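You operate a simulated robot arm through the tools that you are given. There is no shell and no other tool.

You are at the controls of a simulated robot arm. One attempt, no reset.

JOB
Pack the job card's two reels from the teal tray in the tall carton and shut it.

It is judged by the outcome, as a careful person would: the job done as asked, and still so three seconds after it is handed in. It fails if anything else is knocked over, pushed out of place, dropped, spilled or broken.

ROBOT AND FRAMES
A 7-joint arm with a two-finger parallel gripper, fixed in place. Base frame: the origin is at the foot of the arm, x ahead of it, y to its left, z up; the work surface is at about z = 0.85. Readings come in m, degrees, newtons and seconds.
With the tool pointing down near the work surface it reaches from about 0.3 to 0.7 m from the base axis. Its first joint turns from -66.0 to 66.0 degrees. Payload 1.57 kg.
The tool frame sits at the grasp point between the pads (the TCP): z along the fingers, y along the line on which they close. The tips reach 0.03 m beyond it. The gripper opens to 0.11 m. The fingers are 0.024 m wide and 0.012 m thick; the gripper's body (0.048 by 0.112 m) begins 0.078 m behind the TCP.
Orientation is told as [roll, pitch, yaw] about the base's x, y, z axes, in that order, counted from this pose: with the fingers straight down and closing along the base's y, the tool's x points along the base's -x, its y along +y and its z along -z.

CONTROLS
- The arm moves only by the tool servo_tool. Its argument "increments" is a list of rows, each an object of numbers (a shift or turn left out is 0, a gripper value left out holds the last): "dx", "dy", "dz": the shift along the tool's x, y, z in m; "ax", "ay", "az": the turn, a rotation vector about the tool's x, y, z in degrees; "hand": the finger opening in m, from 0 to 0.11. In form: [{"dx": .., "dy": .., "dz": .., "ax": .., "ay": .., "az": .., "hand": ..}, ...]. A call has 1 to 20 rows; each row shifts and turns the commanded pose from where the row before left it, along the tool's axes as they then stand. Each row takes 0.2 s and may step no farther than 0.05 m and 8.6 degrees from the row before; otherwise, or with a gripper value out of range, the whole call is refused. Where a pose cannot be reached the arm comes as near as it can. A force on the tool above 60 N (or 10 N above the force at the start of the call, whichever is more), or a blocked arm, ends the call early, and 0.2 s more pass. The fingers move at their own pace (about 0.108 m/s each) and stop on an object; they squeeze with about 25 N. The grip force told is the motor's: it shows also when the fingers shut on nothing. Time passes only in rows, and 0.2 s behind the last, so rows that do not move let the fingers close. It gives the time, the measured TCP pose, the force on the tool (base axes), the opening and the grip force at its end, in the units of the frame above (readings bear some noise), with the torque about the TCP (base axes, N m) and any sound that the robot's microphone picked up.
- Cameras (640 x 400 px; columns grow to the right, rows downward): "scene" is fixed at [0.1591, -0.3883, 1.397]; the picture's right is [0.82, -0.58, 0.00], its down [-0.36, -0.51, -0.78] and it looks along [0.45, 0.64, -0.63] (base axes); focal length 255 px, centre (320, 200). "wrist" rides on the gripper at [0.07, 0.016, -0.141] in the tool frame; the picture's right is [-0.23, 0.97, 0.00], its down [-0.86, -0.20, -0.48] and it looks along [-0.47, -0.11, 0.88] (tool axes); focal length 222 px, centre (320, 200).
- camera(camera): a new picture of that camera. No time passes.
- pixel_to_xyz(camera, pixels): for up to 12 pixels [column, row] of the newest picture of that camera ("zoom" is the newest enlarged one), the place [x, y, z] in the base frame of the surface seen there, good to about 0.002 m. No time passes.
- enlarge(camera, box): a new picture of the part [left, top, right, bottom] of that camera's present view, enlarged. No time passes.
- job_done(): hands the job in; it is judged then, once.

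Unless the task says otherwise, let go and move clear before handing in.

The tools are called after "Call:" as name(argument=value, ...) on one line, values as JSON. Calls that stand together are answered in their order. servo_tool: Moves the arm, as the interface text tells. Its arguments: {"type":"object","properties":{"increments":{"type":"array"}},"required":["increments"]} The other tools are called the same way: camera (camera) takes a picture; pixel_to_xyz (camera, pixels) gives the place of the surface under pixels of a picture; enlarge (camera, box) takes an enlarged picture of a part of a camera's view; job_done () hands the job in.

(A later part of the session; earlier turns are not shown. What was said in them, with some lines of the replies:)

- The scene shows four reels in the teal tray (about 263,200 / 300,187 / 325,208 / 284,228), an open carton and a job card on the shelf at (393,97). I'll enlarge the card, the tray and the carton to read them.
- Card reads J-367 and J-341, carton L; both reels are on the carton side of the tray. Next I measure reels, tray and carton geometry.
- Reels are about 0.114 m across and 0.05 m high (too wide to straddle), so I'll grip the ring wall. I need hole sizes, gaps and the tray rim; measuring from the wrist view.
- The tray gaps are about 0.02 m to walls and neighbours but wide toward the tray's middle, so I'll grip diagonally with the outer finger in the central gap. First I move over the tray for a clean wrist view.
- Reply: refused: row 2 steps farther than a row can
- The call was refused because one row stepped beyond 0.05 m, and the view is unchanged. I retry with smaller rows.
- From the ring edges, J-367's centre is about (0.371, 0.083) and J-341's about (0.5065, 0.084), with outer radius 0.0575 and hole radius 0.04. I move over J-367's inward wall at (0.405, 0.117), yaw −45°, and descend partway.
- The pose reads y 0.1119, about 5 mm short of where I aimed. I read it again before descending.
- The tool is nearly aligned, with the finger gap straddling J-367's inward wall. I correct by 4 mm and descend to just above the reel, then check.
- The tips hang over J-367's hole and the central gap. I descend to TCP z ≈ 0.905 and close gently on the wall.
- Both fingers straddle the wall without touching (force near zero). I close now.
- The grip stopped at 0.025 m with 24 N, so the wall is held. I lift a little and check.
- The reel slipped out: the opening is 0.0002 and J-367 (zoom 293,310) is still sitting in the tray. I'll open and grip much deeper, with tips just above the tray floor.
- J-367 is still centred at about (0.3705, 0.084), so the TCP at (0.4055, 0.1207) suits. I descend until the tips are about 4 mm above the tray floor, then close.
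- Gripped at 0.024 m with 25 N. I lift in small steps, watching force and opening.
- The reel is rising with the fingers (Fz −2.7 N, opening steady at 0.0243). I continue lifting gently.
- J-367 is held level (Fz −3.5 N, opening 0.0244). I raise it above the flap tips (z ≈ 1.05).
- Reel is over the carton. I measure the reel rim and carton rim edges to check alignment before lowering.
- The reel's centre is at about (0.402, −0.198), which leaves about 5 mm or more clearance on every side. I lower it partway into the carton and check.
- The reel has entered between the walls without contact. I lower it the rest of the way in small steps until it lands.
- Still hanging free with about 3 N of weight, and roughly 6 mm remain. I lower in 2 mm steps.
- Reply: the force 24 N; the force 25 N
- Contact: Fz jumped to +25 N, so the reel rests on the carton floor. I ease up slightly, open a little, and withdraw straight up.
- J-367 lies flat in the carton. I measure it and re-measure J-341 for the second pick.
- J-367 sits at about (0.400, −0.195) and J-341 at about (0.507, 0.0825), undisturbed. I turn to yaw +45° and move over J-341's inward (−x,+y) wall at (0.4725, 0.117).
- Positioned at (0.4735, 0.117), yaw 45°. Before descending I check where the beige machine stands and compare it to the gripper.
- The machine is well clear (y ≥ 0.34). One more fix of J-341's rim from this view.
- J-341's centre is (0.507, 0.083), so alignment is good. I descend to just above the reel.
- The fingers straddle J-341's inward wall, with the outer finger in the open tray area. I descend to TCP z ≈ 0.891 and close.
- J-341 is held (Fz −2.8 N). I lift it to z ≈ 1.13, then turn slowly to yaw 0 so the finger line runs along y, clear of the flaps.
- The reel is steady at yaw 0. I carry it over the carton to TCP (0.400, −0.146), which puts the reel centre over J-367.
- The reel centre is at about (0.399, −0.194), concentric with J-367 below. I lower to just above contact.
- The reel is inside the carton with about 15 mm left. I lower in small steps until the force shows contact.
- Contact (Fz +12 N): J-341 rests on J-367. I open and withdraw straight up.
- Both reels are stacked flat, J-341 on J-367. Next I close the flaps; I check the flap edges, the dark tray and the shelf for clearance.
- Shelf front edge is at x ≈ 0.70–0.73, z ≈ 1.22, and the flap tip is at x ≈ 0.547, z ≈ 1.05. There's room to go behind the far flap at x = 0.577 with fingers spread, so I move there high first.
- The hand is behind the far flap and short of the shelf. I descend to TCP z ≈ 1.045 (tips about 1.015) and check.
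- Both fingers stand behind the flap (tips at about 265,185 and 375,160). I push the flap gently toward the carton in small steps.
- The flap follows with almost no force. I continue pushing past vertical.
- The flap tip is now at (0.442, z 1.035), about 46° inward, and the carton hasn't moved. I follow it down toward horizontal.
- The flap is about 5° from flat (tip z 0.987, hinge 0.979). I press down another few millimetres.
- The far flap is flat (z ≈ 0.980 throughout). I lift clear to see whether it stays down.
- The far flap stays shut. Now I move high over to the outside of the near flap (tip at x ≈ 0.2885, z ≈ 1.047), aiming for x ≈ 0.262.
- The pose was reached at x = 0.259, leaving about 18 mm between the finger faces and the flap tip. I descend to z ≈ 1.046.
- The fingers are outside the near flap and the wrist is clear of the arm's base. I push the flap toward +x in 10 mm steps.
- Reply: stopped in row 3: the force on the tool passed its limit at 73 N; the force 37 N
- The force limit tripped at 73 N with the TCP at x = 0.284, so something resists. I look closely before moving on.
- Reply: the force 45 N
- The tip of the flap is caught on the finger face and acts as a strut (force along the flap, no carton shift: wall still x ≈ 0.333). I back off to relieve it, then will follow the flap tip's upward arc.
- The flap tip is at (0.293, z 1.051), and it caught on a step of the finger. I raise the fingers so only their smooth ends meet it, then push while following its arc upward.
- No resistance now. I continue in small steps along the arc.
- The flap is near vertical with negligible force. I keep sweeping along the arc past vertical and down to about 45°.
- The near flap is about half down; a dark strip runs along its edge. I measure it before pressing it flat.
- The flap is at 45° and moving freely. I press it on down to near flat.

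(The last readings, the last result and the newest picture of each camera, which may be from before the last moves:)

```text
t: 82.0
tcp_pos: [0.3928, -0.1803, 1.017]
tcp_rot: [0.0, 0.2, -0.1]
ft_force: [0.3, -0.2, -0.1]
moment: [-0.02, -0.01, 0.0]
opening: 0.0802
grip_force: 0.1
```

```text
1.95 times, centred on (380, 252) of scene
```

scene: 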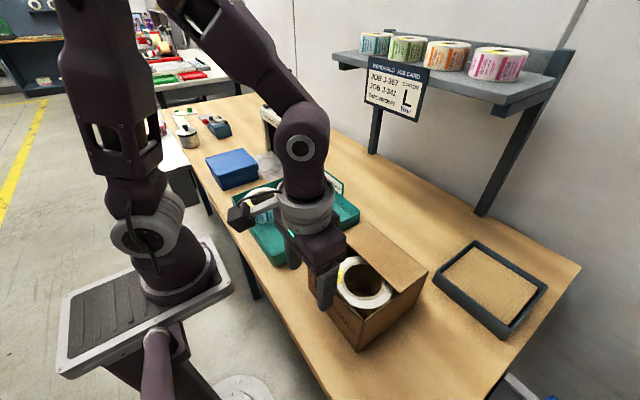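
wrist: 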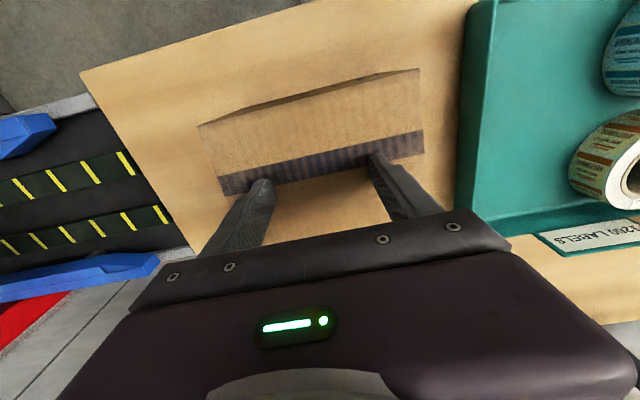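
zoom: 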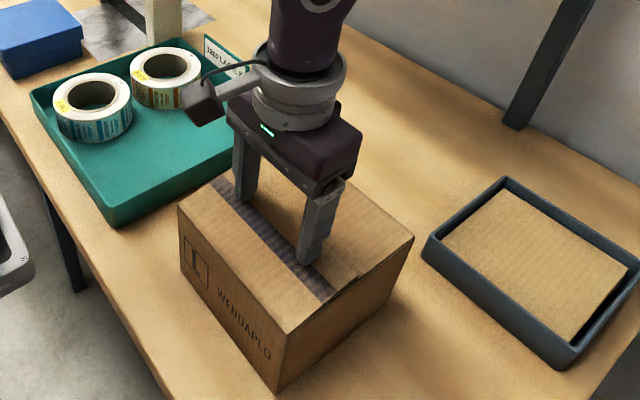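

Nearly flat. I press the last few millimetres and check the heights across both flaps.

Call:
servo_tool(increments=[{"dz": 0.002}, {"dz": 0.002}, {"dz": 0.0015}, {}])

Call:
servo_tool(increments=[{"dz": -0.01}, {"dz": -0.03}, {"dz": -0.04}, {"dz": -0.04}, {}, {}])

Call:
camera(camera="wrist")

Call:
enlarge(camera="scene", box=[290, 190, 440, 355])

```text
t: 83.0
tcp_pos: [0.3943, -0.1804, 1.0135]
tcp_rot: [0.2, 0.2, 0.0]
ft_force: [-0.8, -0.2, 0.2]
moment: [0.01, -0.01, 0.03]
opening: 0.0801
grip_force: 0.0
```

```text
t: 84.4
tcp_pos: [0.3944, -0.1791, 1.1328]
tcp_rot: [0.0, 0.1, 0.0]
ft_force: [0.0, -0.9, 0.6]
moment: [0.01, -0.01, -0.01]
opening: 0.0797
grip_force: 0.0
```

```text
taken
```

wrist: 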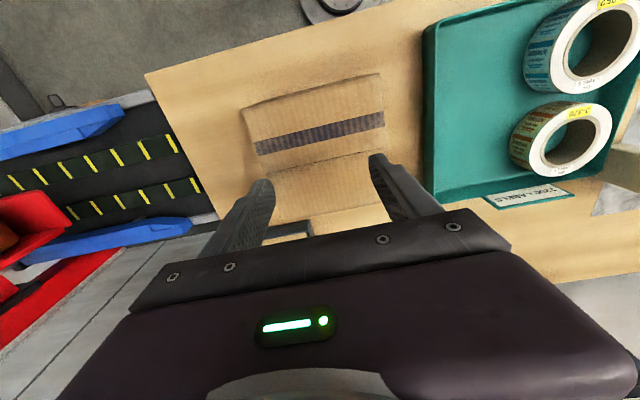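

```text
2.42 times, centred on (365, 272) of scene
```

zoom: 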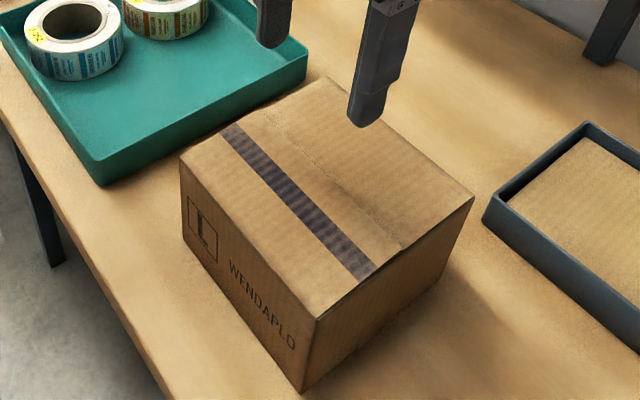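

Call:
pixel_to_xyz(camera="zoom", pixels=[[325, 195], [340, 185], [270, 115], [400, 248], [400, 240], [260, 150], [400, 150], [300, 270], [195, 165], [310, 318], [472, 197], [325, 80]])

Call:
enlarge(camera="scene", box=[320, 215, 410, 315])

```text
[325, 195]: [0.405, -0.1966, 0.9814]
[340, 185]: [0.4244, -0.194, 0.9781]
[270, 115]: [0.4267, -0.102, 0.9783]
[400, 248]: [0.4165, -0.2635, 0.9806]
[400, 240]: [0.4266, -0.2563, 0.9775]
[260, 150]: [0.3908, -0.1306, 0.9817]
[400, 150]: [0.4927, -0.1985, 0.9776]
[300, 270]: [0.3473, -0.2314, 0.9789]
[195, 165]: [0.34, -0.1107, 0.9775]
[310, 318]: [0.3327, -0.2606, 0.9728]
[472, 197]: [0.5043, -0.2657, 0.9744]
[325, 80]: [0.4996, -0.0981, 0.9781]
```

```text
4.00 times, centred on (365, 265) of scene
```

zoom: 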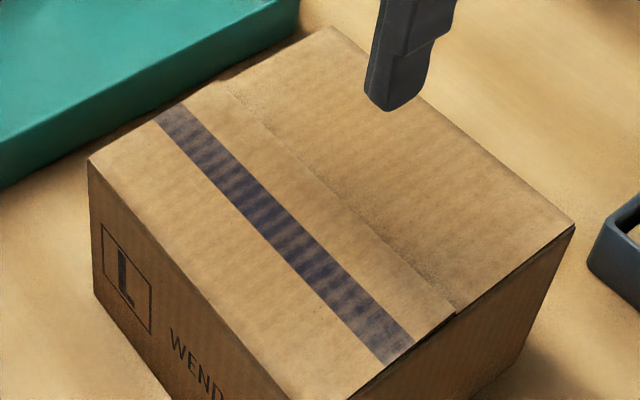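

Both flaps are flat and staying shut: far at z ≈ 0.978, near edge at about 0.9815 (roughly 3° high). I give the near flap one light final press to sit it flush.

Call:
servo_tool(increments=[{"dx": -0.008, "dz": 0.03}, {"dz": 0.04}, {"dz": 0.035}, {"dz": 0.01}, {"dz": 0.004}, {"dz": 0.002}, {"dz": 0.002}, {}])

Call:
servo_tool(increments=[{"dz": -0.005}, {"dz": -0.02}, {"dz": -0.04}, {"dz": -0.045}, {"dz": -0.045}, {"dz": -0.045}, {}])

Call:
enlarge(camera="scene", box=[290, 190, 440, 355])

Call:
pixel_to_xyz(camera="zoom", pixels=[[325, 195], [340, 185], [270, 115], [400, 248], [400, 240], [260, 150], [400, 150], [300, 270], [195, 165]])

Call:
camera(camera="scene")

```text
t: 86.2
tcp_pos: [0.4008, -0.1803, 1.0103]
tcp_rot: [0.0, 0.2, 0.0]
ft_force: [-0.3, 0.3, 1.3]
moment: [-0.09, 0.0, -0.01]
opening: 0.08
grip_force: 0.0
```

```text
t: 87.8
tcp_pos: [0.4017, -0.181, 1.2108]
tcp_rot: [0.0, 0.1, 0.0]
ft_force: [-0.1, -0.6, -1.0]
moment: [0.0, -0.02, 0.01]
opening: 0.0799
grip_force: 0.0
```

```text
2.42 times, centred on (365, 272) of scene
```

zoom: 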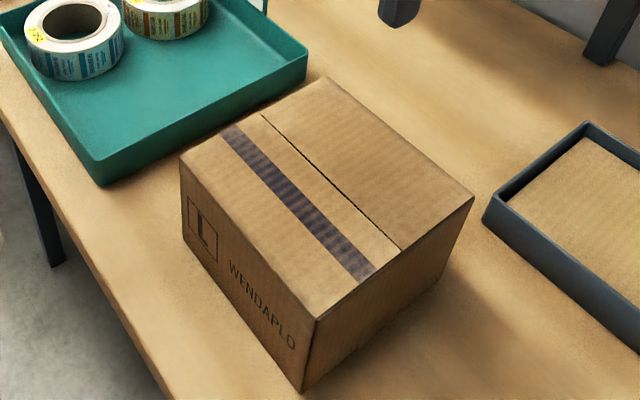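

```text
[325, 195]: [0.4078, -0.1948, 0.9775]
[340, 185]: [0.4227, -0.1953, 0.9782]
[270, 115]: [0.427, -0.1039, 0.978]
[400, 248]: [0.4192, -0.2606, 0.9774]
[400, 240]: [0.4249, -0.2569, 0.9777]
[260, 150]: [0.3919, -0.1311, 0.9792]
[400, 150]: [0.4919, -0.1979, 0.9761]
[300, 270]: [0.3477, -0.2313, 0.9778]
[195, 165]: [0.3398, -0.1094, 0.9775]
```

```text
taken
```

scene: 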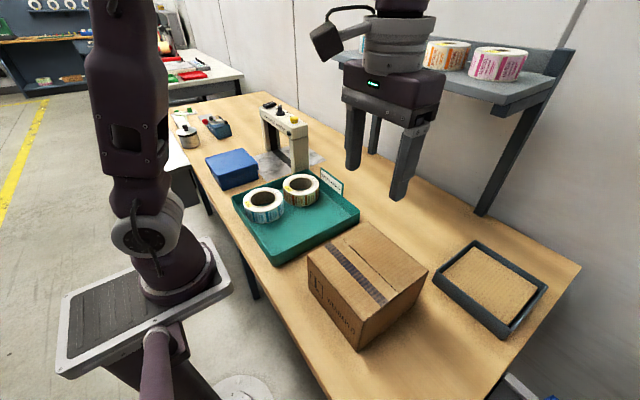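

The carton is shut flush (both flaps at z ≈ 0.978) with J-367 and J-341 inside. The other two reels and everything else are undisturbed, and the gripper is clear, so I hand the job in.

Call:
job_done()

```text
The job is handed in.
```

The two reels on the job card, J-367 and J-341, are packed in the L carton. J-341 is stacked flat on J-367, and both flaps are shut flush. I handed the job in with the gripper clear of the carton.

- **First grip slipped:** my first grip on J-367 was too shallow, and it slipped off inside the tray during the lift. I gripped it deeper and it held.
- **Flap caught:** the near flap's edge caught on a finger while I was closing it, and the force reached 73 N. I backed off, and the carton had not moved. The flap then closed freely.

The last picture shows the other two reels still in the teal tray and nothing else out of place. The card also says "TAPE BROWN", but you only asked for the carton to be shut, so it is not taped.
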